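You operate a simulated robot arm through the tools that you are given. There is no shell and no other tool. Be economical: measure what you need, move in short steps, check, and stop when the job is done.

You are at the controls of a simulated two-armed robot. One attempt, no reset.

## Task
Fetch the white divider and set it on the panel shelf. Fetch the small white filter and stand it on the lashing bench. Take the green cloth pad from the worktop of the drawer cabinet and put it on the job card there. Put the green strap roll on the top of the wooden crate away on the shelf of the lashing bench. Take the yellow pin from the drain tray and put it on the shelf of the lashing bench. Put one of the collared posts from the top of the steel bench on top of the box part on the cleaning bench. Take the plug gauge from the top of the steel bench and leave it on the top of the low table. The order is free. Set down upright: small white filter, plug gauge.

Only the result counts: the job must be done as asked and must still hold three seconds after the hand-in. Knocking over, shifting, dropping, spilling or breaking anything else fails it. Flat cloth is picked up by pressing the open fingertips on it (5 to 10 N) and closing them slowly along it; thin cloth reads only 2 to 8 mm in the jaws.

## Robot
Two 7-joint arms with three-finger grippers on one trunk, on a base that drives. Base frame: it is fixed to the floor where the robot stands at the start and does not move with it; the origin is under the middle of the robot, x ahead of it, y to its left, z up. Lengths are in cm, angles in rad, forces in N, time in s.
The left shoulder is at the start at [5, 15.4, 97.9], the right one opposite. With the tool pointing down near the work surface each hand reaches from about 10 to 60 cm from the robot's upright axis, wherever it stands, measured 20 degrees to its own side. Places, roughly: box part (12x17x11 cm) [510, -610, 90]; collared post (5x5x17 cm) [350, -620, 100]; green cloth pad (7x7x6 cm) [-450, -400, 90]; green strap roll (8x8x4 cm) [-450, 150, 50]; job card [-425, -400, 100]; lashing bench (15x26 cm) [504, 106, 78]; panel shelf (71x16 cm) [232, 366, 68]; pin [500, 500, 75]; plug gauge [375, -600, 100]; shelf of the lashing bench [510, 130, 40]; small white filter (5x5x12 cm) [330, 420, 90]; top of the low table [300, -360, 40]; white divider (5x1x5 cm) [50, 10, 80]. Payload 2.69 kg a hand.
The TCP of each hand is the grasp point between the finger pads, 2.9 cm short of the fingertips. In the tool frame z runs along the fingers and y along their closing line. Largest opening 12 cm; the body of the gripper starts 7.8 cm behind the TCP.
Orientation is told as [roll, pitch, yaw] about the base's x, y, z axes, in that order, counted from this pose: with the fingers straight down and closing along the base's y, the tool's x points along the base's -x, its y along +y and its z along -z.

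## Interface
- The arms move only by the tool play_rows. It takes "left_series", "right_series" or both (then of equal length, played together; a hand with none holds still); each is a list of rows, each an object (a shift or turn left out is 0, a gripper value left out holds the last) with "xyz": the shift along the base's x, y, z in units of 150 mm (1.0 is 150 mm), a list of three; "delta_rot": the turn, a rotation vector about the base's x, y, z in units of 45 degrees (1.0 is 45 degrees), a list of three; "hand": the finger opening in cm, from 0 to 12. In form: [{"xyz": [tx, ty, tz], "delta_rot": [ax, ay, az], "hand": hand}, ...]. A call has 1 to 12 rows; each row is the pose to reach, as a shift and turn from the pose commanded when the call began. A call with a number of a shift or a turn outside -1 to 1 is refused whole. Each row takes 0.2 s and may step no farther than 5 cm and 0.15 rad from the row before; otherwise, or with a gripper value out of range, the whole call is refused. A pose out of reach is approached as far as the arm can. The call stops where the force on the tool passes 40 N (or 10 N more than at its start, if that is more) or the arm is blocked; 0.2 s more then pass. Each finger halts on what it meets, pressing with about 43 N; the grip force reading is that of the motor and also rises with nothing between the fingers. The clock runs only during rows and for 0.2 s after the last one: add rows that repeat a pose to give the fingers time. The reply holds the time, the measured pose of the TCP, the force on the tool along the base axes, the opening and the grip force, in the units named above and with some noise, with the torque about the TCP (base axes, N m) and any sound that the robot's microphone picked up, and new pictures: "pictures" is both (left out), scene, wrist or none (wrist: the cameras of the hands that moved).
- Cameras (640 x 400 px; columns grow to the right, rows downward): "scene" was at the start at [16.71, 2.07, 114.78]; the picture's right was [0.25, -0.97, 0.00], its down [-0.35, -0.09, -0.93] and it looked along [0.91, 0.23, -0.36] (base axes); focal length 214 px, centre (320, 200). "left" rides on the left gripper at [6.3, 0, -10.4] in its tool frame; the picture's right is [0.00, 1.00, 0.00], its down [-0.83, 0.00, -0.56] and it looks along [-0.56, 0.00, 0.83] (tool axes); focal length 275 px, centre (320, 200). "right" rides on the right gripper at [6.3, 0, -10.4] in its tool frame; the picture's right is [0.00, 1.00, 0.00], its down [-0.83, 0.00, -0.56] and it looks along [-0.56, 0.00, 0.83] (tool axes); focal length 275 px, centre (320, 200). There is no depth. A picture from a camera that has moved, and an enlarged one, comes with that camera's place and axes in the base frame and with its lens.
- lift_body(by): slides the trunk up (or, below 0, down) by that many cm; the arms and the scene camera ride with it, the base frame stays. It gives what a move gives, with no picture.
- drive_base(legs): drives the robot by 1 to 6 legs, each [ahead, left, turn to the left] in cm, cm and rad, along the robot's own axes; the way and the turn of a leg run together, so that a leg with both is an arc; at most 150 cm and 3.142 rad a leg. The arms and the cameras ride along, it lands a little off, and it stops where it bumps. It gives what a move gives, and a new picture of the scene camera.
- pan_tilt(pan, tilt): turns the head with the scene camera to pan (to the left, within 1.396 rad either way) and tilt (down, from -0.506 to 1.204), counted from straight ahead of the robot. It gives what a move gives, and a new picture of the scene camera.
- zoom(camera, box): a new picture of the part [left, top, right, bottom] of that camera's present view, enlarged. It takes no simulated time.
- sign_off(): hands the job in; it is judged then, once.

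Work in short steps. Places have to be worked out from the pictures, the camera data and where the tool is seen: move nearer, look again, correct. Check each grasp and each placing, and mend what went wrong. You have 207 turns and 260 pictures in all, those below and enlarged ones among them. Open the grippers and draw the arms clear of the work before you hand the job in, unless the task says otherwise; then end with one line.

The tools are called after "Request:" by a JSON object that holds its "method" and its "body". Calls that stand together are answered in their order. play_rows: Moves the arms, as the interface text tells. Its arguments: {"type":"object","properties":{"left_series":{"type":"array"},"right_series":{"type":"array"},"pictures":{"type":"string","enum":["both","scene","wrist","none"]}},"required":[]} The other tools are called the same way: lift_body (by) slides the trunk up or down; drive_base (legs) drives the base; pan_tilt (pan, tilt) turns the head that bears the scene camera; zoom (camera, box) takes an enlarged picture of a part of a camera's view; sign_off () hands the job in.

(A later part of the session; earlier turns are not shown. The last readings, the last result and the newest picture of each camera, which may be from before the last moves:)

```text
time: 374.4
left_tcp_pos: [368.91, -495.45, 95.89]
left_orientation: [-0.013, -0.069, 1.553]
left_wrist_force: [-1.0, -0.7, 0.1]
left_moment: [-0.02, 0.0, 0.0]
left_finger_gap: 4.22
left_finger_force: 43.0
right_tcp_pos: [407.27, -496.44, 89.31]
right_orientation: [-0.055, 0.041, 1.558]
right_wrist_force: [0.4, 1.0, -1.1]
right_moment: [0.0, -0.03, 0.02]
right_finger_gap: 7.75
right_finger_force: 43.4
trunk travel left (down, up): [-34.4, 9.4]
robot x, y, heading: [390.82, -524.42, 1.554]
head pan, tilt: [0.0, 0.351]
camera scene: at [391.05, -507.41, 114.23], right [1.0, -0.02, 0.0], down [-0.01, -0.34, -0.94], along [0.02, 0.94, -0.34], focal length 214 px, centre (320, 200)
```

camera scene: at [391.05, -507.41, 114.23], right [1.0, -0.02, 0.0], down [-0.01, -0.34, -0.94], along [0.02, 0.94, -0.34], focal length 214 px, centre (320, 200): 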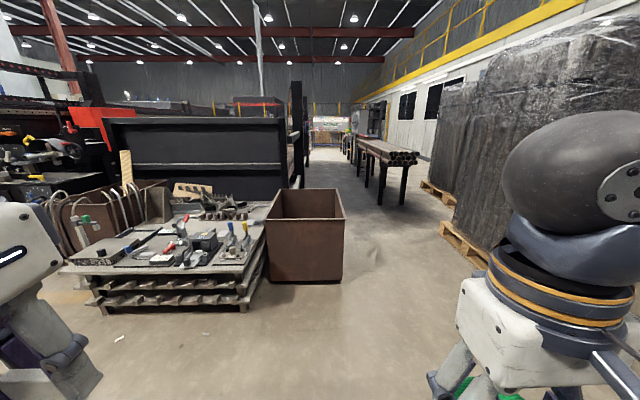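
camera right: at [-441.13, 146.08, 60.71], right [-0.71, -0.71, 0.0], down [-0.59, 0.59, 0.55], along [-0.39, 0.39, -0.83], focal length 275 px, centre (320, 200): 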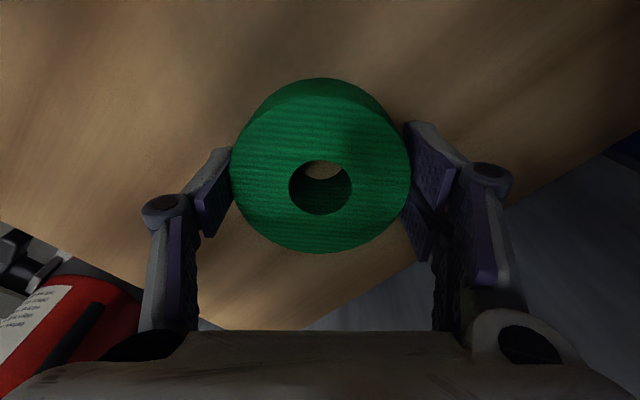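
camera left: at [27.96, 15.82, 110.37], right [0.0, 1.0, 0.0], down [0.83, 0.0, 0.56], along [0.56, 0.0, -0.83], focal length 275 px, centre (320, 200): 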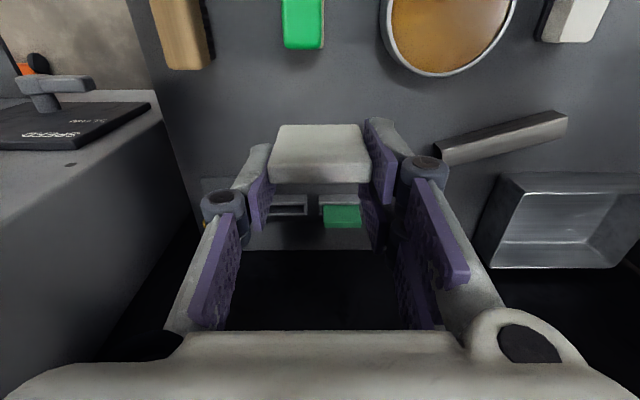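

Path north: pass right of the brown bin at x about 465, then shift to x about 425 past the pipe rack. I proceed in steps.

Request:
{"method": "drive_base", "body": {"legs": [[10, -74, 0.015], [140, 0, 0], [80, 20, 0]]}}

```text
time: 391.1
left_tcp_pos: [428.68, -266.33, 95.78]
left_orientation: [-0.014, -0.071, 1.536]
left_wrist_force: [0.0, 0.7, -2.0]
left_moment: [-0.03, 0.01, 0.01]
left_finger_gap: 4.23
left_finger_force: 42.6
right_tcp_pos: [467.18, -267.99, 89.39]
right_orientation: [-0.057, 0.042, 1.54]
right_wrist_force: [0.2, 0.2, -0.3]
right_moment: [0.03, 0.0, 0.01]
right_finger_gap: 7.73
right_finger_force: 43.5
trunk travel left (down, up): [-34.4, 9.4]
robot x, y, heading: [450.17, -295.85, 1.533]
head pan, tilt: [0.0, 0.351]
camera scene: at [450.68, -278.63, 114.22], right [1.0, -0.03, 0.0], down [-0.01, -0.34, -0.94], along [0.03, 0.94, -0.34], focal length 214 px, centre (320, 200)
```

scene: 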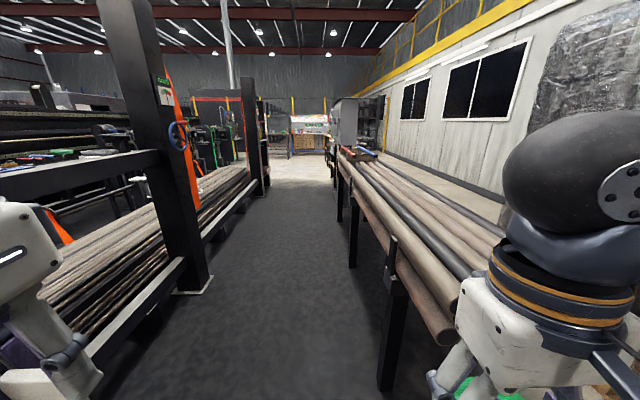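

Lane between racks spans x 371 to 487. I align at x about 435 and drive north.

Request:
{"method": "drive_base", "body": {"legs": [[0, 14, 0.04], [150, 0, 0], [140, 0, 0]]}}

```text
time: 405.1
left_tcp_pos: [412.15, 3.33, 95.95]
left_orientation: [-0.016, -0.075, 1.58]
left_wrist_force: [-0.3, -0.1, -1.3]
left_moment: [0.02, -0.01, 0.01]
left_finger_gap: 4.24
left_finger_force: 43.0
right_tcp_pos: [450.55, 3.55, 89.97]
right_orientation: [-0.053, 0.023, 1.577]
right_wrist_force: [-0.1, -0.7, -1.3]
right_moment: [0.02, -0.01, -0.02]
right_finger_gap: 7.74
right_finger_force: 42.9
trunk travel left (down, up): [-34.4, 9.4]
robot x, y, heading: [434.78, -24.55, 1.574]
head pan, tilt: [0.0, 0.351]
stopped in leg 3: the robot was blocked; the commanded pose is now the measured one
camera scene: at [434.53, -8.15, 114.33], right [1.0, 0.01, 0.0], down [0.01, -0.34, -0.94], along [-0.01, 0.94, -0.34], focal length 214 px, centre (320, 200)
```

scene: 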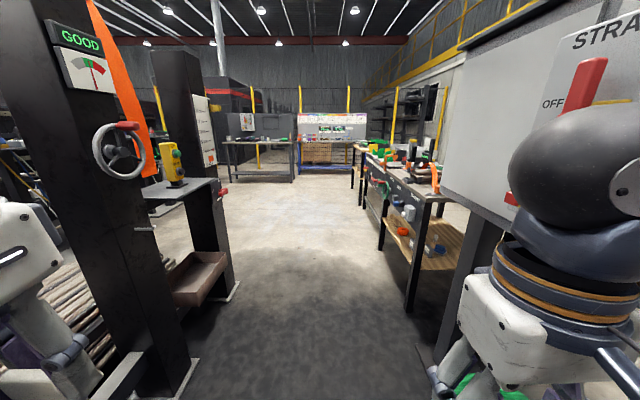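

The right elbow probably caught the strap panel. I back 12 cm and reach both hands 14 cm further forward so the elbows fold in, then look.

Request:
{"method": "drive_base", "body": {"legs": [[-12, 0, 0]]}}

Request:
{"method": "play_rows", "body": {"left_series": [{"xyz": [0, 0.25, 0]}, {"xyz": [0, 0.5, 0]}, {"xyz": [0, 0.75, 0]}, {"xyz": [0, 0.95, 0]}, {"xyz": [0, 0.95, 0]}], "right_series": [{"xyz": [0, 0.25, 0]}, {"xyz": [0, 0.5, 0]}, {"xyz": [0, 0.75, 0]}, {"xyz": [0, 0.95, 0]}, {"xyz": [0, 0.95, 0]}], "pictures": "none"}}

Request:
{"method": "pan_tilt", "body": {"pan": -1.0, "tilt": 0.2}}

```text
time: 406.4
left_tcp_pos: [412.48, -8.19, 95.85]
left_orientation: [-0.014, -0.068, 1.583]
left_wrist_force: [0.2, -0.1, 0.6]
left_moment: [0.04, -0.04, 0.0]
left_finger_gap: 4.22
left_finger_force: 43.0
right_tcp_pos: [450.87, -7.86, 89.75]
right_orientation: [-0.048, 0.031, 1.58]
right_wrist_force: [0.2, 0.0, -0.9]
right_moment: [0.01, 0.03, -0.01]
right_finger_gap: 7.73
right_finger_force: 43.3
trunk travel left (down, up): [-34.4, 9.4]
robot x, y, heading: [434.97, -36.39, 1.582]
head pan, tilt: [0.0, 0.351]
camera scene: at [434.88, -19.53, 114.24], right [1.0, 0.01, 0.0], down [0.0, -0.34, -0.94], along [-0.01, 0.94, -0.34], focal length 214 px, centre (320, 200)
```

scene: 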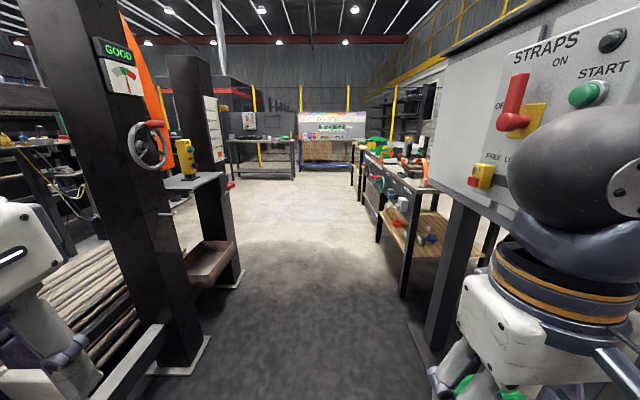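

```text
time: 407.6
left_tcp_pos: [412.42, 6.12, 95.64]
left_orientation: [-0.015, -0.07, 1.581]
left_wrist_force: [-0.9, 0.1, -0.5]
left_moment: [0.01, -0.01, -0.01]
left_finger_gap: 4.23
left_finger_force: 42.7
right_tcp_pos: [450.57, 6.21, 89.91]
right_orientation: [-0.049, 0.032, 1.579]
right_wrist_force: [0.0, 0.0, -2.5]
right_moment: [-0.01, -0.02, -0.01]
right_finger_gap: 7.73
right_finger_force: 43.6
trunk travel left (down, up): [-34.4, 9.4]
robot x, y, heading: [435.23, -36.18, 1.581]
head pan, tilt: [0.0, 0.351]
```

```text
time: 408.8
left_tcp_pos: [412.26, 5.95, 95.58]
left_orientation: [-0.014, -0.069, 1.581]
left_wrist_force: [0.4, -0.3, -0.1]
left_moment: [-0.04, -0.01, 0.01]
left_finger_gap: 4.25
left_finger_force: 43.3
right_tcp_pos: [450.55, 6.32, 89.77]
right_orientation: [-0.048, 0.031, 1.578]
right_wrist_force: [-0.4, 0.3, -2.2]
right_moment: [0.0, -0.02, 0.0]
right_finger_gap: 7.77
right_finger_force: 43.3
trunk travel left (down, up): [-34.4, 9.4]
robot x, y, heading: [434.96, -36.35, 1.579]
head pan, tilt: [-1.0, 0.201]
camera scene: at [442.77, -23.63, 115.63], right [0.55, -0.84, 0.0], down [-0.17, -0.11, -0.98], along [0.82, 0.54, -0.2], focal length 214 px, centre (320, 200)
```

scene: 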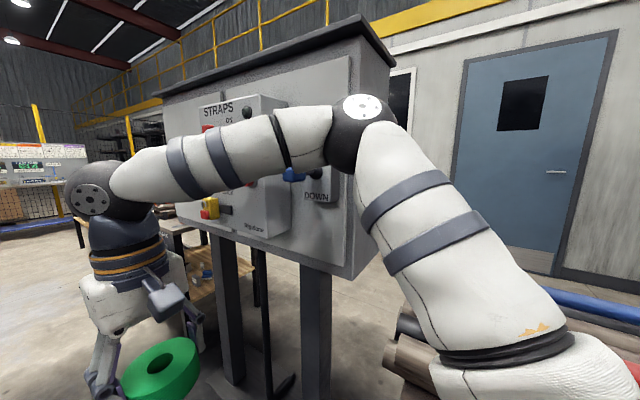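

I check the left side clearance as well before choosing a lateral position.

Request:
{"method": "pan_tilt", "body": {"pan": 1.0, "tilt": 0.2}}

```text
time: 410.8
left_tcp_pos: [412.31, 5.96, 95.61]
left_orientation: [-0.013, -0.068, 1.582]
left_wrist_force: [-0.3, -0.6, -0.8]
left_moment: [0.0, 0.02, 0.02]
left_finger_gap: 4.22
left_finger_force: 43.2
right_tcp_pos: [450.6, 6.24, 89.8]
right_orientation: [-0.05, 0.03, 1.58]
right_wrist_force: [0.7, -0.8, -1.8]
right_moment: [0.02, -0.02, 0.02]
right_finger_gap: 7.74
right_finger_force: 43.0
trunk travel left (down, up): [-34.4, 9.4]
robot x, y, heading: [435.14, -36.49, 1.579]
head pan, tilt: [1.0, 0.201]
camera scene: at [427.09, -23.8, 115.63], right [0.53, 0.85, 0.0], down [0.17, -0.11, -0.98], along [-0.83, 0.52, -0.2], focal length 214 px, centre (320, 200)
```

scene: 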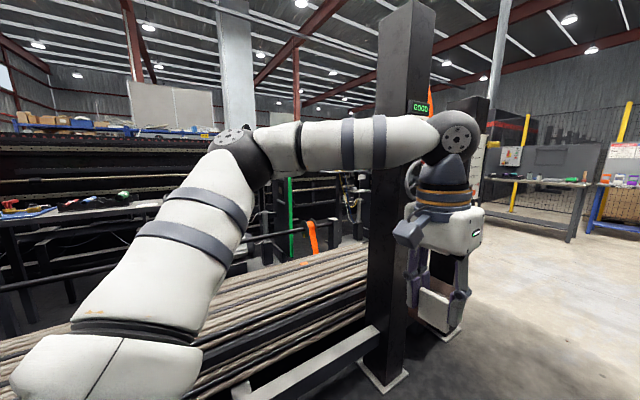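

The lane is about as wide as my elbow span, so I pass sideways: retract the hands, back up, face west, and strafe north.

Request:
{"method": "play_rows", "body": {"left_series": [{"xyz": [0, -0.25, 0.1]}, {"xyz": [0, -0.5, 0.2]}, {"xyz": [0, -0.75, 0.3]}, {"xyz": [0, -0.98, 0.4]}, {"xyz": [0, -0.98, 0.4]}], "right_series": [{"xyz": [0, -0.25, 0.2]}, {"xyz": [0, -0.5, 0.4]}, {"xyz": [0, -0.75, 0.6]}, {"xyz": [0, -0.98, 0.8]}, {"xyz": [0, -0.98, 0.8]}], "pictures": "none"}}

Request:
{"method": "drive_base", "body": {"legs": [[-25, 4, 0], [0, 0, 1.57]]}}

Request:
{"method": "pan_tilt", "body": {"pan": -0.9, "tilt": 0.3}}

```text
time: 411.9
left_tcp_pos: [412.52, -8.78, 101.65]
left_orientation: [-0.014, -0.068, 1.582]
left_wrist_force: [-0.4, 0.3, -0.2]
left_moment: [0.0, 0.01, 0.02]
left_finger_gap: 4.22
left_finger_force: 42.7
right_tcp_pos: [450.86, -8.34, 101.65]
right_orientation: [-0.049, 0.033, 1.579]
right_wrist_force: [0.8, 0.9, -1.1]
right_moment: [0.01, -0.01, -0.02]
right_finger_gap: 7.73
right_finger_force: 42.9
trunk travel left (down, up): [-34.4, 9.4]
robot x, y, heading: [435.07, -36.09, 1.585]
head pan, tilt: [1.0, 0.201]
```

```text
time: 417.7
left_tcp_pos: [404.39, -85.41, 101.63]
left_orientation: [-0.014, -0.069, -3.094]
left_wrist_force: [0.1, -0.2, -0.2]
left_moment: [0.02, 0.01, -0.02]
left_finger_gap: 4.22
left_finger_force: 42.5
right_tcp_pos: [402.61, -47.08, 101.66]
right_orientation: [-0.049, 0.034, -3.094]
right_wrist_force: [0.3, 0.3, -1.8]
right_moment: [-0.02, 0.01, 0.02]
right_finger_gap: 7.76
right_finger_force: 43.2
trunk travel left (down, up): [-34.4, 9.4]
robot x, y, heading: [431.3, -61.79, -3.09]
head pan, tilt: [1.0, 0.201]
camera scene: at [418.71, -70.44, 115.63], right [-0.87, 0.5, 0.0], down [0.1, 0.17, -0.98], along [-0.49, -0.85, -0.2], focal length 214 px, centre (320, 200)
```

scene: 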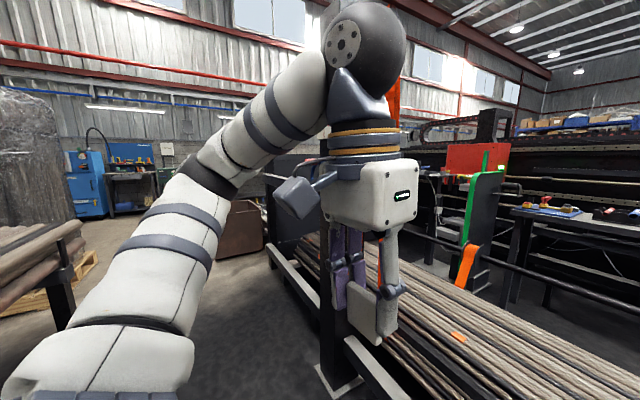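

```text
time: 419.6
left_tcp_pos: [404.41, -85.31, 101.59]
left_orientation: [-0.014, -0.07, -3.093]
left_wrist_force: [-0.2, 0.0, -0.2]
left_moment: [-0.03, -0.04, 0.02]
left_finger_gap: 4.23
left_finger_force: 43.3
right_tcp_pos: [402.59, -47.2, 101.7]
right_orientation: [-0.049, 0.034, -3.096]
right_wrist_force: [-1.3, 0.6, -2.4]
right_moment: [0.01, 0.01, -0.01]
right_finger_gap: 7.76
right_finger_force: 42.7
trunk travel left (down, up): [-34.4, 9.4]
robot x, y, heading: [431.33, -61.63, -3.09]
head pan, tilt: [-0.901, 0.3]
camera scene: at [417.19, -55.34, 114.7], right [0.75, 0.66, 0.0], down [0.2, -0.22, -0.96], along [-0.63, 0.72, -0.3], focal length 214 px, centre (320, 200)
```

scene: 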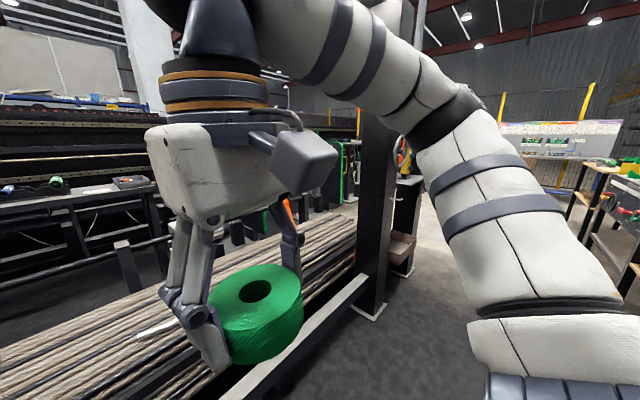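

Clearances look fine (shelf edge near x 386). I square the heading and strafe right about 165 cm.

Request:
{"method": "drive_base", "body": {"legs": [[-2, 0, -0.05], [0, -90, 0], [0, -85, 0]]}}

```text
time: 433.9
left_tcp_pos: [405.13, 92.63, 101.58]
left_orientation: [-0.013, -0.067, -3.129]
left_wrist_force: [-0.1, 0.0, 0.1]
left_moment: [0.01, 0.04, -0.01]
left_finger_gap: 4.24
left_finger_force: 43.1
right_tcp_pos: [404.51, 130.95, 101.83]
right_orientation: [-0.049, 0.033, -3.131]
right_wrist_force: [0.9, -0.1, -2.2]
right_moment: [0.02, 0.01, 0.04]
right_finger_gap: 7.72
right_finger_force: 42.4
trunk travel left (down, up): [-34.4, 9.4]
robot x, y, heading: [432.73, 115.25, -3.132]
head pan, tilt: [-0.901, 0.3]
camera scene: at [418.96, 122.25, 114.7], right [0.78, 0.63, 0.0], down [0.19, -0.23, -0.96], along [-0.6, 0.74, -0.3], focal length 214 px, centre (320, 200)
```

scene: 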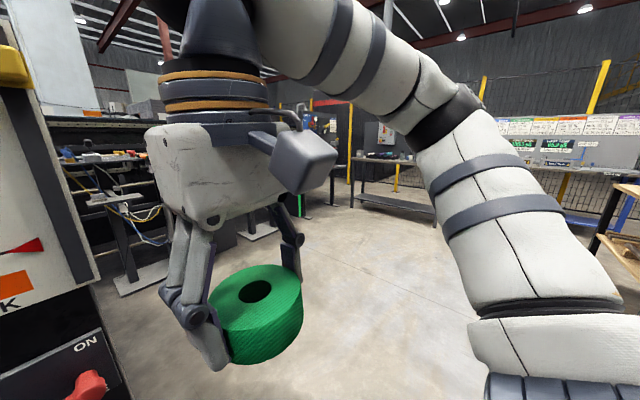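

Passed. I move 35 cm more north, turn to face east, and look at the lashing bench.

Request:
{"method": "drive_base", "body": {"legs": [[0, -30, 0], [0, 0, -3.13]]}}

Request:
{"method": "pan_tilt", "body": {"pan": -0.25, "tilt": 0.6}}

```text
time: 444.2
left_tcp_pos: [460.86, 166.69, 101.61]
left_orientation: [-0.013, -0.069, -0.019]
left_wrist_force: [-0.6, 0.6, -0.2]
left_moment: [0.02, -0.01, 0.03]
left_finger_gap: 4.24
left_finger_force: 43.0
right_tcp_pos: [460.12, 128.44, 101.67]
right_orientation: [-0.05, 0.033, -0.021]
right_wrist_force: [0.5, -0.3, -1.3]
right_moment: [0.01, -0.02, 0.02]
right_finger_gap: 7.76
right_finger_force: 43.2
trunk travel left (down, up): [-34.4, 9.4]
robot x, y, heading: [432.57, 144.9, -0.024]
head pan, tilt: [-0.901, 0.3]
camera scene: at [446.01, 137.19, 114.7], right [-0.8, -0.61, 0.0], down [-0.18, 0.24, -0.96], along [0.58, -0.76, -0.3], focal length 214 px, centre (320, 200)
```

scene: 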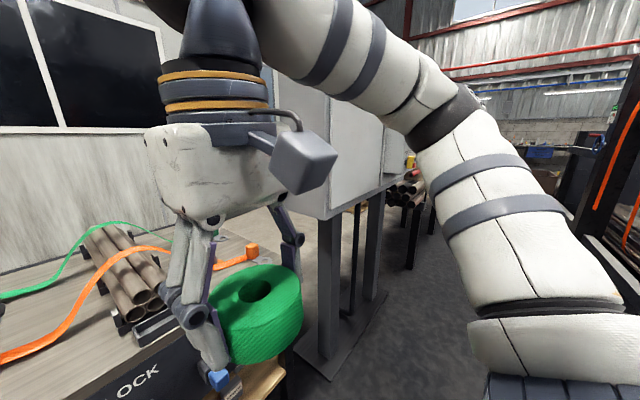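

```text
time: 445.2
left_tcp_pos: [460.86, 166.75, 101.69]
left_orientation: [-0.014, -0.069, -0.019]
left_wrist_force: [-0.3, 0.0, -0.7]
left_moment: [0.05, 0.03, 0.03]
left_finger_gap: 4.22
left_finger_force: 42.6
right_tcp_pos: [460.17, 128.51, 101.69]
right_orientation: [-0.049, 0.031, -0.021]
right_wrist_force: [0.2, -0.4, -1.8]
right_moment: [0.02, 0.01, -0.03]
right_finger_gap: 7.74
right_finger_force: 43.0
trunk travel left (down, up): [-34.4, 9.4]
robot x, y, heading: [432.62, 145.12, -0.018]
head pan, tilt: [-0.25, 0.6]
camera scene: at [448.87, 142.26, 111.95], right [-0.27, -0.96, 0.0], down [-0.54, 0.15, -0.83], along [0.8, -0.22, -0.56], focal length 214 px, centre (320, 200)
```

scene: 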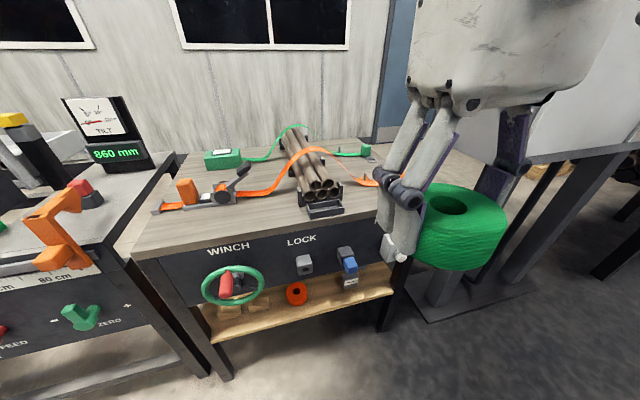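

I zoom in on the bench's lower shelf to see the opening under the front panel.

Request:
{"method": "zoom", "body": {"camera": "scene", "box": [130, 180, 450, 380]}}

```text
2.00 times, centred on (290, 280) of scene
camera zoom: at [448.87, 142.26, 111.95], right [-0.27, -0.96, 0.0], down [-0.54, 0.15, -0.83], along [0.8, -0.22, -0.56], focal length 429 px, centre (380, 40)
```

zoom: 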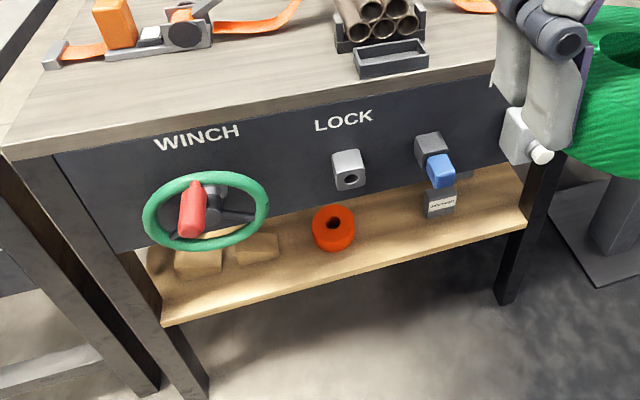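

The shelf opening spans about z 42 to 62 and starts at x 485, so the roll must go in with a tilted tool. The free spot is y about 129, between the orange roll and the lock tag. I lower the trunk 20 cm and look.

Request:
{"method": "lift_body", "body": {"by": -20}}

Request:
{"method": "pan_tilt", "body": {"pan": -0.1, "tilt": 0.4}}

```text
time: 447.4
left_tcp_pos: [461.22, 166.64, 81.27]
left_orientation: [-0.015, -0.057, -0.02]
left_wrist_force: [0.8, -0.5, 0.2]
left_moment: [-0.03, 0.0, -0.03]
left_finger_gap: 4.24
left_finger_force: 43.2
right_tcp_pos: [460.08, 128.41, 81.75]
right_orientation: [-0.05, 0.032, -0.021]
right_wrist_force: [0.0, 0.1, -0.3]
right_moment: [-0.04, -0.03, 0.0]
right_finger_gap: 7.75
right_finger_force: 43.0
trunk travel left (down, up): [-14.4, 29.4]
robot x, y, heading: [432.55, 144.65, -0.02]
head pan, tilt: [-0.25, 0.6]
```

```text
time: 448.1
left_tcp_pos: [461.11, 166.66, 81.27]
left_orientation: [-0.016, -0.057, -0.02]
left_wrist_force: [-0.5, 0.5, -1.1]
left_moment: [-0.01, -0.01, 0.0]
left_finger_gap: 4.24
left_finger_force: 43.5
right_tcp_pos: [460.06, 128.47, 81.69]
right_orientation: [-0.05, 0.033, -0.021]
right_wrist_force: [0.1, -0.3, -0.8]
right_moment: [0.0, 0.01, -0.02]
right_finger_gap: 7.76
right_finger_force: 42.4
trunk travel left (down, up): [-14.4, 29.4]
robot x, y, heading: [432.49, 144.54, -0.021]
head pan, tilt: [-0.099, 0.4]
camera scene: at [455.37, 143.41, 92.89], right [-0.12, -0.99, 0.0], down [-0.39, 0.05, -0.92], along [0.91, -0.11, -0.39], focal length 214 px, centre (320, 200)
```

scene: 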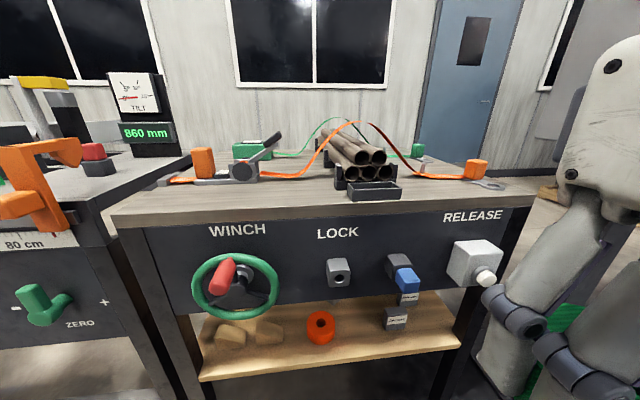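

Plan: tilt the right tool 50° forward, lower it in front of the shelf, then slide in at y about 129.4. First I back up 17 cm for room, then do the tilt with the descent.

Request:
{"method": "drive_base", "body": {"legs": [[-17, 0, 0.02]]}}

Request:
{"method": "play_rows", "body": {"right_series": [{"xyz": [0.12, 0, -0.1], "delta_rot": [0.01, -0.16, 0]}, {"xyz": [0.24, 0, -0.22], "delta_rot": [0.02, -0.32, 0]}, {"xyz": [0.36, 0, -0.36], "delta_rot": [0.03, -0.48, 0]}, {"xyz": [0.48, 0, -0.52], "delta_rot": [0.04, -0.64, 0]}, {"xyz": [0.6, 0, -0.7], "delta_rot": [0.05, -0.8, 0]}, {"xyz": [0.7, 0, -0.85], "delta_rot": [0.06, -0.96, 0]}, {"xyz": [0.7, 0, -0.85], "delta_rot": [0.06, -0.96, 0]}], "pictures": "scene"}}

```text
time: 449.6
left_tcp_pos: [443.66, 167.38, 81.21]
left_orientation: [-0.016, -0.056, 0.0]
left_wrist_force: [0.0, 0.0, -0.9]
left_moment: [0.01, 0.01, 0.01]
left_finger_gap: 4.23
left_finger_force: 43.1
right_tcp_pos: [443.36, 129.06, 81.65]
right_orientation: [-0.049, 0.035, -0.003]
right_wrist_force: [-0.3, -0.2, -1.6]
right_moment: [0.0, -0.01, 0.02]
right_finger_gap: 7.73
right_finger_force: 43.1
trunk travel left (down, up): [-14.4, 29.4]
robot x, y, heading: [415.36, 145.03, 0.001]
head pan, tilt: [-0.099, 0.4]
camera scene: at [438.31, 144.0, 92.9], right [-0.1, -0.99, 0.0], down [-0.39, 0.04, -0.92], along [0.92, -0.09, -0.39], focal length 214 px, centre (320, 200)
```

scene: 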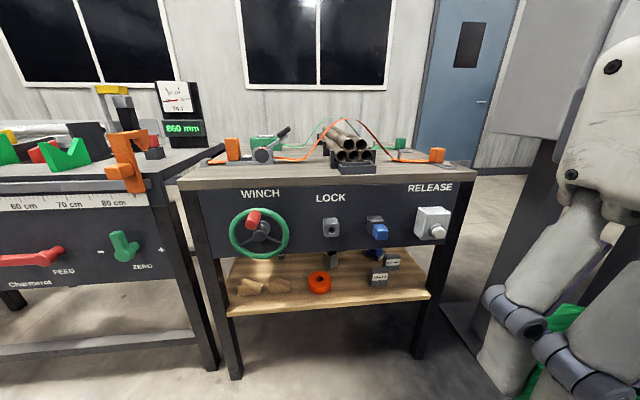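

```text
time: 451.2
left_tcp_pos: [443.83, 167.32, 81.23]
left_orientation: [-0.017, -0.055, 0.0]
left_wrist_force: [-0.2, -1.3, 0.1]
left_moment: [0.01, 0.03, 0.01]
left_finger_gap: 4.22
left_finger_force: 43.0
right_tcp_pos: [457.77, 130.93, 71.1]
right_orientation: [0.01, -0.719, -0.023]
right_wrist_force: [-1.4, -0.5, -1.8]
right_moment: [-0.02, 0.02, -0.02]
right_finger_gap: 7.75
right_finger_force: 42.9
right hand out of reach, approached as far as the arm can: row 5, 6, 7
trunk travel left (down, up): [-14.4, 29.4]
robot x, y, heading: [415.76, 145.12, -0.006]
head pan, tilt: [-0.099, 0.4]
camera scene: at [438.33, 143.99, 92.9], right [-0.1, -0.99, 0.0], down [-0.39, 0.04, -0.92], along [0.92, -0.09, -0.39], focal length 214 px, centre (320, 200)
```

scene: 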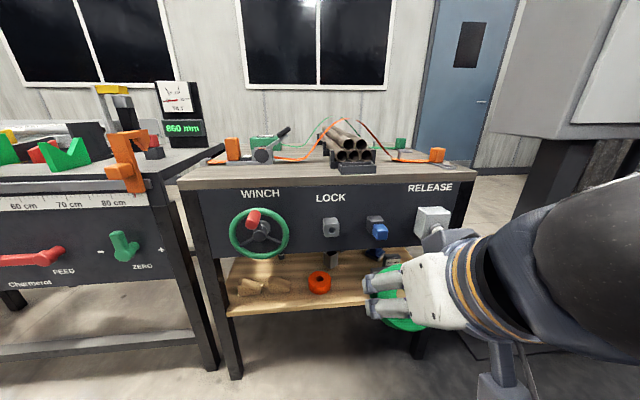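

The pose is too close to my body for this tilt. I back up 13 cm more, then extend and lower in front of the shelf.

Request:
{"method": "drive_base", "body": {"legs": [[-13, 0, 0]]}}

Request:
{"method": "play_rows", "body": {"right_series": [{"xyz": [0.25, 0, -0.1], "delta_rot": [0, -0.05, 0.02]}, {"xyz": [0.5, 0, -0.2], "delta_rot": [0, -0.1, 0.02]}, {"xyz": [0.75, 0, -0.3], "delta_rot": [0, -0.15, 0.02]}, {"xyz": [0.95, 0, -0.5], "delta_rot": [0, -0.2, 0.02]}, {"xyz": [0.98, -0.02, -0.75], "delta_rot": [0, -0.2, 0.02]}, {"xyz": [0.98, -0.05, -0.98], "delta_rot": [0, -0.2, 0.02]}, {"xyz": [0.98, -0.05, -0.98], "delta_rot": [0, -0.2, 0.02]}], "pictures": "both"}}

```text
time: 452.5
left_tcp_pos: [430.7, 167.31, 81.09]
left_orientation: [-0.016, -0.057, -0.002]
left_wrist_force: [1.0, -0.5, -0.3]
left_moment: [0.0, 0.0, -0.01]
left_finger_gap: 4.26
left_finger_force: 42.9
right_tcp_pos: [444.67, 130.99, 71.13]
right_orientation: [0.011, -0.719, -0.027]
right_wrist_force: [0.8, -0.5, -1.2]
right_moment: [0.01, 0.01, -0.02]
right_finger_gap: 7.73
right_finger_force: 43.3
trunk travel left (down, up): [-14.4, 29.4]
robot x, y, heading: [402.48, 144.69, -0.002]
head pan, tilt: [-0.099, 0.4]
camera scene: at [425.3, 143.98, 92.9], right [-0.1, -0.99, 0.0], down [-0.39, 0.04, -0.92], along [0.92, -0.09, -0.39], focal length 214 px, centre (320, 200)
```

scene: 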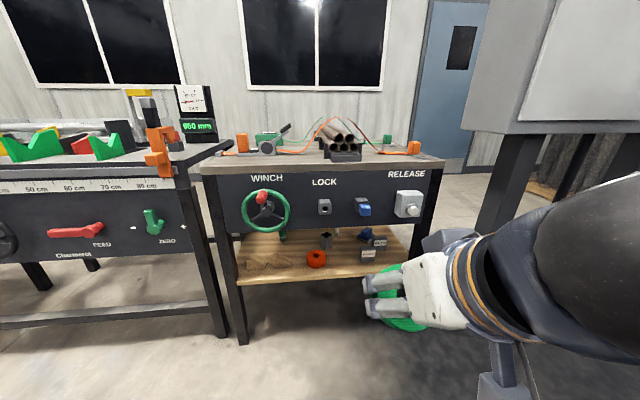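

```text
time: 454.1
left_tcp_pos: [430.77, 167.39, 81.21]
left_orientation: [-0.017, -0.056, -0.001]
left_wrist_force: [-0.6, 0.0, -0.1]
left_moment: [0.06, -0.01, 0.02]
left_finger_gap: 4.24
left_finger_force: 43.2
right_tcp_pos: [459.29, 130.28, 56.63]
right_orientation: [0.014, -0.876, -0.014]
right_wrist_force: [-0.3, -0.5, -1.7]
right_moment: [-0.01, 0.04, 0.01]
right_finger_gap: 7.73
right_finger_force: 42.8
trunk travel left (down, up): [-14.4, 29.4]
robot x, y, heading: [402.29, 144.94, 0.002]
head pan, tilt: [-0.099, 0.4]
camera scene: at [425.32, 143.98, 92.9], right [-0.1, -0.99, 0.0], down [-0.39, 0.04, -0.92], along [0.92, -0.09, -0.39], focal length 214 px, centre (320, 200)
camera right: at [447.15, 130.3, 58.39], right [0.0, 1.0, 0.01], down [0.1, -0.01, 0.99], along [0.99, 0.0, -0.1], focal length 275 px, centre (320, 200)
```

scene: 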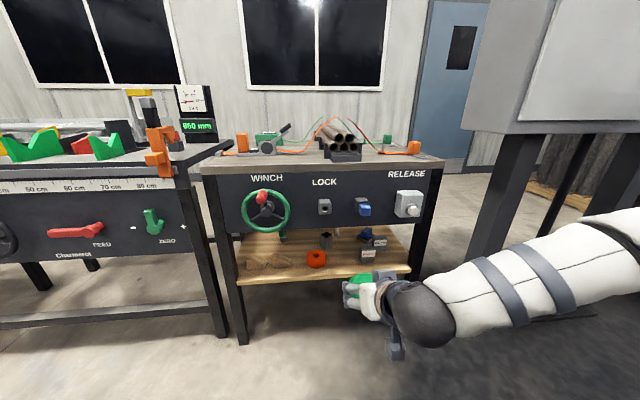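
right: 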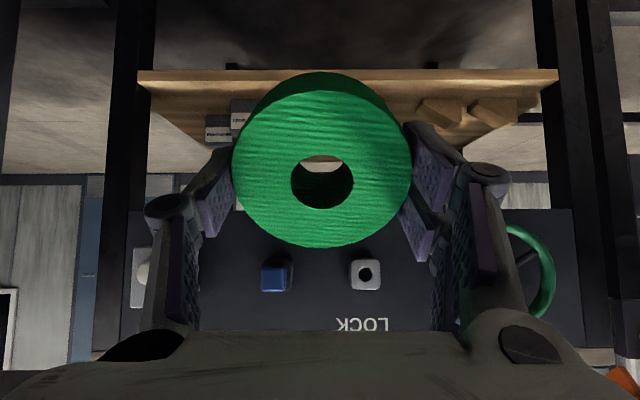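

The wrist camera now looks straight at the opening: shelf at z about 38, panel bottom at about 56. I lower to z 46.5, then advance.

Request:
{"method": "play_rows", "body": {"right_series": [{"xyz": [0, -0.03, -0.25]}, {"xyz": [0, -0.06, -0.5]}, {"xyz": [0, -0.06, -0.67]}, {"xyz": [0.25, -0.06, -0.67]}, {"xyz": [0.5, -0.06, -0.67]}, {"xyz": [0.75, -0.06, -0.67]}, {"xyz": [0.98, -0.06, -0.67]}, {"xyz": [0.98, -0.06, -0.67]}], "pictures": "both"}}

```text
time: 455.9
left_tcp_pos: [430.73, 167.39, 81.18]
left_orientation: [-0.016, -0.056, -0.002]
left_wrist_force: [-0.2, -0.5, 0.0]
left_moment: [0.01, 0.02, 0.01]
left_finger_gap: 4.22
left_finger_force: 43.1
right_tcp_pos: [473.92, 129.41, 46.37]
right_orientation: [0.016, -0.875, -0.011]
right_wrist_force: [-0.4, -0.5, -1.0]
right_moment: [0.0, -0.02, 0.02]
right_finger_gap: 7.73
right_finger_force: 42.9
trunk travel left (down, up): [-14.4, 29.4]
robot x, y, heading: [402.61, 144.99, -0.003]
head pan, tilt: [-0.099, 0.4]
camera scene: at [425.32, 143.98, 92.89], right [-0.1, -0.99, 0.0], down [-0.39, 0.04, -0.92], along [0.92, -0.09, -0.39], focal length 214 px, centre (320, 200)
camera right: at [461.99, 129.45, 48.26], right [0.0, 1.0, 0.01], down [0.1, -0.01, 0.99], along [0.99, 0.0, -0.1], focal length 275 px, centre (320, 200)
```

scene: 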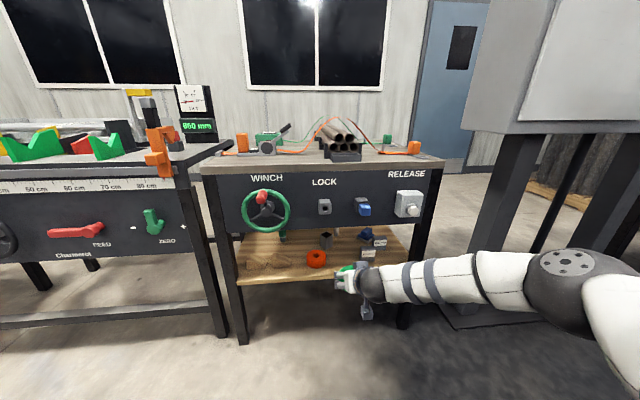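
right: 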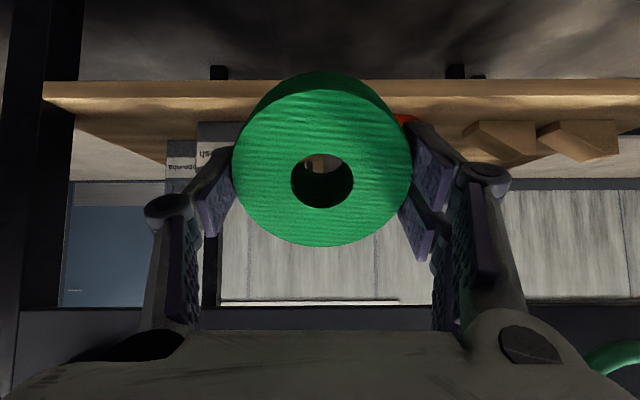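

Good clearance. I advance 14 cm into the opening.

Request:
{"method": "play_rows", "body": {"right_series": [{"xyz": [0.25, 0, 0]}, {"xyz": [0.5, 0, 0]}, {"xyz": [0.75, 0, 0]}, {"xyz": [0.96, 0, 0]}, {"xyz": [0.96, 0, -0.1]}, {"xyz": [0.96, 0, -0.1]}], "pictures": "both"}}

```text
time: 457.3
left_tcp_pos: [430.7, 167.35, 81.16]
left_orientation: [-0.016, -0.056, -0.001]
left_wrist_force: [-0.1, -0.2, -0.5]
left_moment: [0.02, 0.05, -0.01]
left_finger_gap: 4.24
left_finger_force: 42.6
right_tcp_pos: [481.97, 129.1, 47.11]
right_orientation: [0.016, -0.876, -0.012]
right_wrist_force: [0.4, 0.3, -1.9]
right_moment: [-0.01, 0.02, 0.01]
right_finger_gap: 7.71
right_finger_force: 42.9
right hand out of reach, approached as far as the arm can: row 3, 4, 5, 6
trunk travel left (down, up): [-14.4, 29.4]
robot x, y, heading: [402.46, 145.11, 0.0]
head pan, tilt: [-0.099, 0.4]
camera scene: at [425.32, 143.98, 92.89], right [-0.1, -0.99, 0.0], down [-0.39, 0.04, -0.92], along [0.92, -0.09, -0.39], focal length 214 px, centre (320, 200)
camera right: at [469.95, 129.07, 48.95], right [0.0, 1.0, 0.01], down [0.1, -0.01, 0.99], along [0.99, 0.0, -0.1], focal length 275 px, centre (320, 200)
```

scene: 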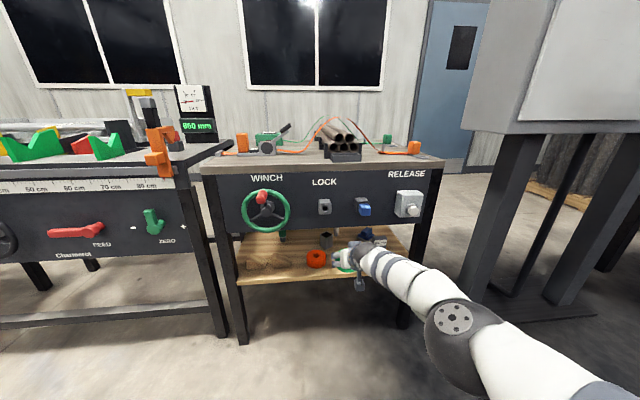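
right: 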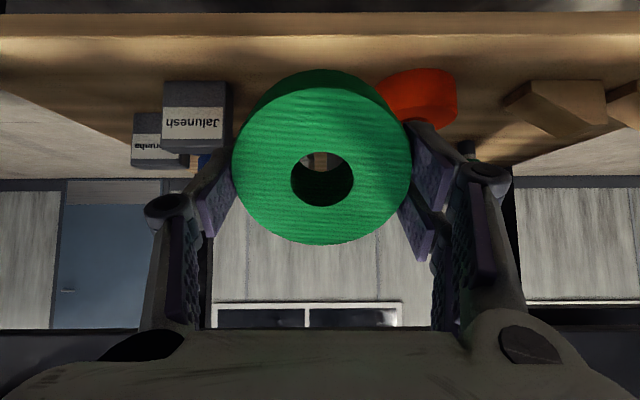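

At reach limit, so I drive the base 6.5 cm forward, keeping the hand inside the opening.

Request:
{"method": "drive_base", "body": {"legs": [[6.5, 0, 0]]}}

Request:
{"method": "play_rows", "body": {"right_series": [{"xyz": [0, -0.03, 0]}, {"xyz": [0, -0.06, -0.05]}, {"xyz": [0, -0.06, -0.1]}, {"xyz": [0, -0.06, -0.1]}], "pictures": "wrist"}}

```text
time: 458.3
left_tcp_pos: [437.07, 167.24, 81.17]
left_orientation: [-0.016, -0.055, -0.003]
left_wrist_force: [0.0, -0.9, -1.4]
left_moment: [0.03, -0.02, 0.0]
left_finger_gap: 4.25
left_finger_force: 42.5
right_tcp_pos: [488.36, 129.1, 47.09]
right_orientation: [0.015, -0.876, -0.013]
right_wrist_force: [-1.2, 1.1, -1.2]
right_moment: [0.0, 0.0, 0.02]
right_finger_gap: 7.75
right_finger_force: 43.1
trunk travel left (down, up): [-14.4, 29.4]
robot x, y, heading: [408.79, 145.01, -0.0]
head pan, tilt: [-0.099, 0.4]
camera scene: at [431.66, 143.98, 92.89], right [-0.1, -0.99, 0.0], down [-0.39, 0.04, -0.92], along [0.92, -0.09, -0.39], focal length 214 px, centre (320, 200)
```

scene: 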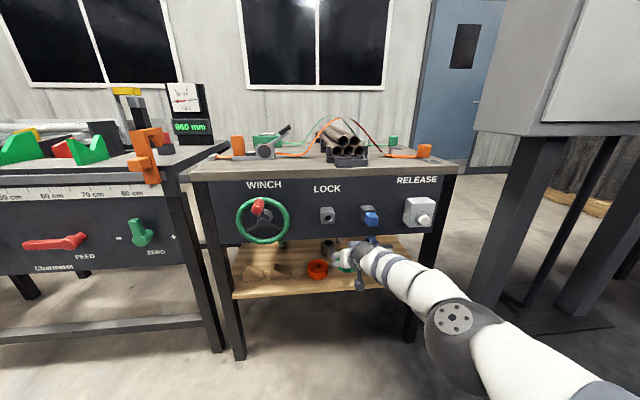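

```text
time: 459.3
left_tcp_pos: [437.1, 167.27, 81.4]
left_orientation: [-0.015, -0.054, -0.002]
left_wrist_force: [0.4, 0.1, -0.2]
left_moment: [0.0, 0.02, 0.02]
left_finger_gap: 4.24
left_finger_force: 42.9
right_tcp_pos: [487.91, 127.87, 46.17]
right_orientation: [0.016, -0.876, -0.013]
right_wrist_force: [0.1, -1.5, -2.9]
right_moment: [-0.01, 0.03, -0.01]
right_finger_gap: 7.72
right_finger_force: 42.9
right hand out of reach, approached as far as the arm can: row 2, 3, 4
trunk travel left (down, up): [-14.4, 29.4]
robot x, y, heading: [408.96, 145.34, -0.004]
head pan, tilt: [-0.099, 0.4]
camera right: at [475.99, 127.89, 47.97], right [0.0, 1.0, 0.01], down [0.1, -0.01, 0.99], along [0.99, 0.0, -0.1], focal length 275 px, centre (320, 200)
```

right: 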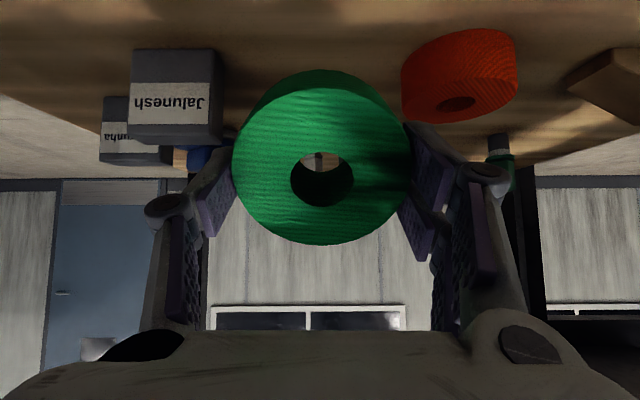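

At the limit again, so I lower the whole trunk 3 cm to bring the roll down onto the shelf.

Request:
{"method": "lift_body", "body": {"by": -2.8}}

Request:
{"method": "zoom", "body": {"camera": "right", "box": [0, 0, 640, 400]}}

```text
time: 460.0
left_tcp_pos: [437.76, 167.24, 77.66]
left_orientation: [-0.019, -0.032, -0.003]
left_wrist_force: [-0.9, 0.2, 0.6]
left_moment: [0.0, -0.01, 0.0]
left_finger_gap: 4.23
left_finger_force: 43.7
right_tcp_pos: [488.12, 127.86, 43.36]
right_orientation: [0.016, -0.877, -0.014]
right_wrist_force: [-0.4, -0.1, -1.6]
right_moment: [0.01, 0.01, 0.0]
right_finger_gap: 7.72
right_finger_force: 43.3
trunk travel left (down, up): [-11.6, 32.2]
robot x, y, heading: [408.56, 145.17, -0.0]
head pan, tilt: [-0.099, 0.4]
```

```text
1.00 times, centred on (320, 200) of right (not enlarged: the box is as wide or as high as the picture)
camera zoom: at [475.99, 127.95, 45.24], right [0.0, 1.0, 0.01], down [0.1, -0.01, 0.99], along [0.99, 0.0, -0.1], focal length 275 px, centre (320, 200)
```

zoom: 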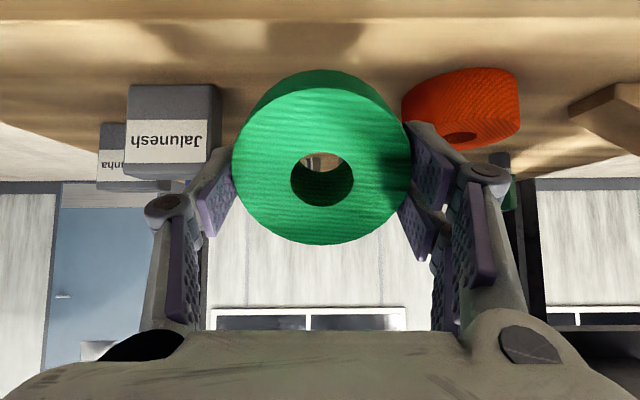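

No contact yet. I lower another 1 cm.

Request:
{"method": "lift_body", "body": {"by": -1.0}}

```text
time: 460.6
left_tcp_pos: [437.84, 167.11, 76.35]
left_orientation: [-0.022, -0.031, -0.002]
left_wrist_force: [-0.2, -1.0, 0.1]
left_moment: [-0.01, -0.02, 0.03]
left_finger_gap: 4.26
left_finger_force: 43.1
right_tcp_pos: [488.09, 127.91, 42.36]
right_orientation: [0.013, -0.877, -0.012]
right_wrist_force: [1.1, -0.8, -1.8]
right_moment: [0.0, -0.01, 0.01]
right_finger_gap: 7.73
right_finger_force: 42.7
trunk travel left (down, up): [-10.6, 33.2]
robot x, y, heading: [408.54, 145.47, -0.003]
head pan, tilt: [-0.099, 0.4]
```

Request:
{"method": "lift_body", "body": {"by": -1.2}}

Request:
{"method": "zoom", "body": {"camera": "right", "box": [0, 0, 640, 400]}}

```text
time: 461.2
left_tcp_pos: [438.01, 167.11, 74.85]
left_orientation: [-0.024, -0.026, 0.0]
left_wrist_force: [0.1, -0.4, -0.1]
left_moment: [0.01, -0.01, 0.01]
left_finger_gap: 4.23
left_finger_force: 42.8
right_tcp_pos: [488.06, 127.86, 41.16]
right_orientation: [0.015, -0.877, -0.012]
right_wrist_force: [0.3, 0.4, -1.7]
right_moment: [-0.03, 0.03, 0.01]
right_finger_gap: 7.72
right_finger_force: 43.3
trunk travel left (down, up): [-9.4, 34.4]
robot x, y, heading: [408.62, 145.27, 0.0]
head pan, tilt: [-0.099, 0.4]
```

```text
1.00 times, centred on (320, 200) of right (not enlarged: the box is as wide or as high as the picture)
camera zoom: at [475.98, 127.95, 42.98], right [0.0, 1.0, 0.01], down [0.1, -0.01, 0.99], along [0.99, 0.0, -0.1], focal length 275 px, centre (320, 200)
```

zoom: 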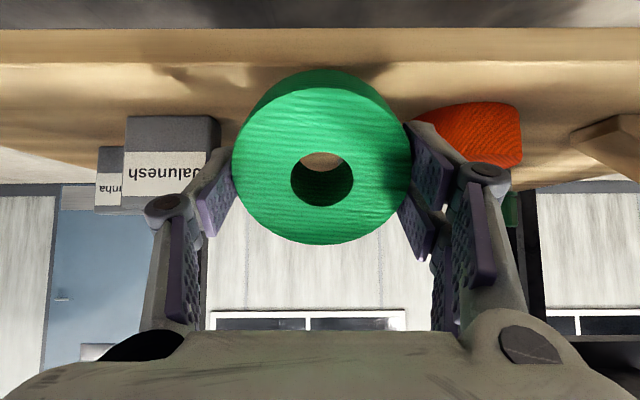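

Near contact, but the roll is close to the shelf's front edge. I drive 2 cm further in first, then lower until contact.

Request:
{"method": "drive_base", "body": {"legs": [[2.5, 0, 0]]}}

Request:
{"method": "lift_body", "body": {"by": -0.8}}

```text
time: 462.0
left_tcp_pos: [440.52, 166.9, 74.93]
left_orientation: [-0.026, -0.025, -0.003]
left_wrist_force: [0.2, 0.3, -0.1]
left_moment: [0.01, 0.0, -0.02]
left_finger_gap: 4.22
left_finger_force: 43.1
right_tcp_pos: [490.47, 128.03, 41.15]
right_orientation: [0.014, -0.875, -0.011]
right_wrist_force: [-0.4, 0.3, -2.9]
right_moment: [0.01, -0.01, 0.0]
right_finger_gap: 7.73
right_finger_force: 42.8
trunk travel left (down, up): [-9.4, 34.4]
robot x, y, heading: [411.36, 144.89, -0.002]
head pan, tilt: [-0.099, 0.4]
camera scene: at [436.14, 143.96, 86.99], right [-0.1, -0.99, 0.0], down [-0.39, 0.04, -0.92], along [0.92, -0.09, -0.39], focal length 214 px, centre (320, 200)
```

scene: 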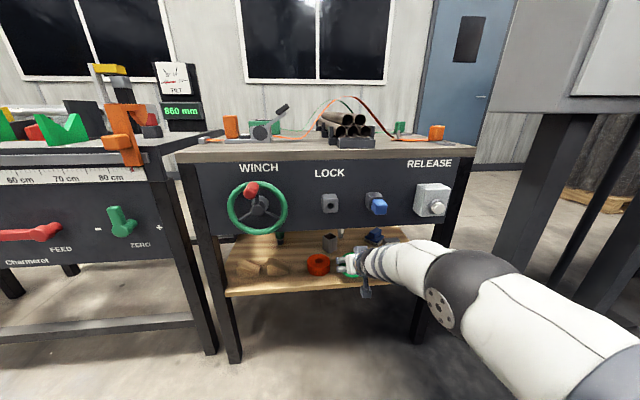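

```text
time: 462.6
left_tcp_pos: [440.49, 166.99, 73.93]
left_orientation: [-0.027, -0.025, -0.002]
left_wrist_force: [-0.9, 0.4, -0.1]
left_moment: [0.0, -0.05, 0.0]
left_finger_gap: 4.23
left_finger_force: 42.7
right_tcp_pos: [490.51, 128.01, 40.61]
right_orientation: [0.016, -0.883, -0.013]
right_wrist_force: [3.5, -0.7, 6.4]
right_moment: [0.02, -0.17, -0.01]
right_finger_gap: 7.72
right_finger_force: 43.3
trunk travel left (down, up): [-8.6, 35.2]
robot x, y, heading: [411.26, 145.28, 0.001]
head pan, tilt: [-0.099, 0.4]
```

Contact. I press a little further so the roll turns toward flat in the grip.

Request:
{"method": "lift_body", "body": {"by": -0.9}}

Request:
{"method": "zoom", "body": {"camera": "right", "box": [0, 0, 640, 400]}}

```text
time: 463.1
left_tcp_pos: [440.57, 166.9, 73.0]
left_orientation: [-0.028, -0.025, -0.002]
left_wrist_force: [0.0, 1.1, -0.1]
left_moment: [0.0, -0.05, 0.02]
left_finger_gap: 4.23
left_finger_force: 42.5
right_tcp_pos: [490.95, 128.02, 40.32]
right_orientation: [0.017, -0.899, -0.011]
right_wrist_force: [3.1, 0.2, 10.1]
right_moment: [0.04, -0.12, -0.06]
right_finger_gap: 7.75
right_finger_force: 42.8
trunk travel left (down, up): [-7.7, 36.1]
robot x, y, heading: [410.87, 145.2, -0.001]
head pan, tilt: [-0.099, 0.4]
stopped: the force on the tool passed its limit at 42 N (the readings are from after the stop); the commanded pose is now the measured one
```

```text
1.00 times, centred on (320, 200) of right (not enlarged: the box is as wide or as high as the picture)
camera zoom: at [478.92, 127.95, 41.92], right [0.0, 1.0, 0.01], down [0.08, -0.01, 1.0], along [1.0, 0.0, -0.08], focal length 275 px, centre (320, 200)
```

zoom: 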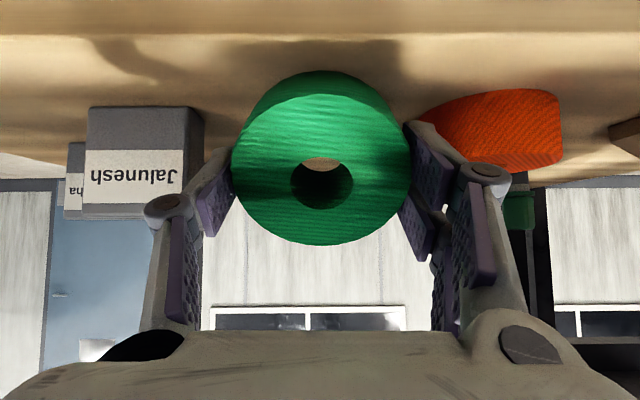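

In firm contact with a tilt that falls flat. I open slightly to 8.6.

Request:
{"method": "play_rows", "body": {"right_series": [{"xyz": [0, 0, 0], "hand": 8.0}, {"xyz": [0, 0, 0], "hand": 8.3}, {"xyz": [0, 0, 0], "hand": 8.7}, {"xyz": [0, 0, 0], "hand": 8.7}], "pictures": "wrist"}}

```text
time: 464.1
left_tcp_pos: [440.61, 166.99, 72.94]
left_orientation: [-0.029, -0.026, -0.001]
left_wrist_force: [-0.7, -0.6, 0.1]
left_moment: [-0.04, 0.01, 0.0]
left_finger_gap: 4.23
left_finger_force: 43.3
right_tcp_pos: [490.96, 128.02, 40.03]
right_orientation: [0.016, -0.89, -0.011]
right_wrist_force: [0.5, 1.0, 0.6]
right_moment: [0.05, 0.0, -0.01]
right_finger_gap: 8.71
right_finger_force: 0.0
trunk travel left (down, up): [-7.7, 36.1]
robot x, y, heading: [411.01, 145.03, -0.002]
head pan, tilt: [-0.099, 0.4]
camera right: at [478.79, 127.93, 41.71], right [0.0, 1.0, 0.01], down [0.09, -0.01, 1.0], along [1.0, 0.0, -0.09], focal length 275 px, centre (320, 200)
```

right: 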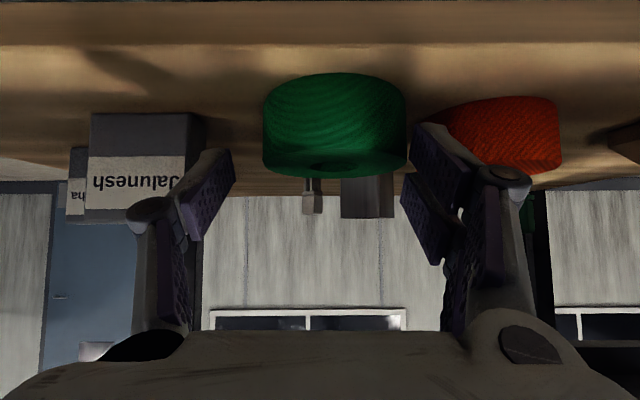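

The roll lies flat on the shelf. I retreat straight back with the base.

Request:
{"method": "drive_base", "body": {"legs": [[-30, 0, 0]]}}

Request:
{"method": "zoom", "body": {"camera": "right", "box": [0, 0, 640, 400]}}

```text
time: 466.2
left_tcp_pos: [410.79, 166.91, 72.94]
left_orientation: [-0.026, -0.023, -0.006]
left_wrist_force: [-0.3, -0.8, 0.0]
left_moment: [-0.01, -0.01, 0.0]
left_finger_gap: 4.23
left_finger_force: 43.2
right_tcp_pos: [460.98, 127.69, 39.99]
right_orientation: [0.017, -0.889, -0.018]
right_wrist_force: [0.4, -0.8, -0.3]
right_moment: [0.01, 0.03, -0.02]
right_finger_gap: 8.7
right_finger_force: 0.0
trunk travel left (down, up): [-7.7, 36.1]
robot x, y, heading: [381.18, 145.26, -0.006]
head pan, tilt: [-0.099, 0.4]
camera scene: at [406.9, 143.97, 85.04], right [-0.11, -0.99, 0.0], down [-0.39, 0.04, -0.92], along [0.92, -0.1, -0.39], focal length 214 px, centre (320, 200)
```

scene: 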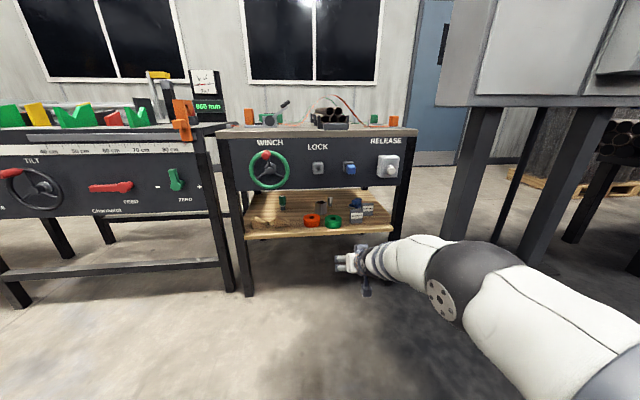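

```text
1.00 times, centred on (320, 200) of right (not enlarged: the box is as wide or as high as the picture)
camera zoom: at [448.86, 127.77, 41.71], right [0.0, 1.0, 0.01], down [0.09, -0.01, 1.0], along [1.0, 0.0, -0.09], focal length 275 px, centre (320, 200)
```

zoom: 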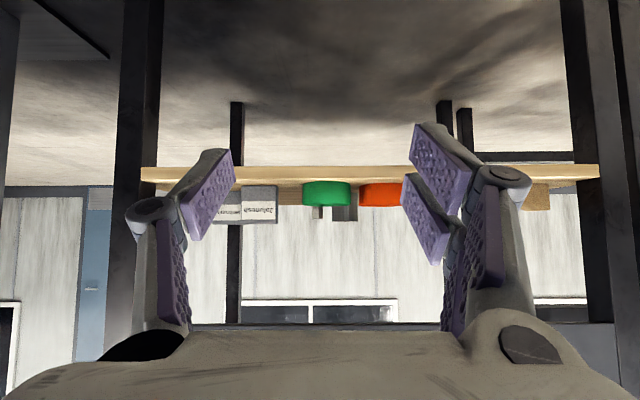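

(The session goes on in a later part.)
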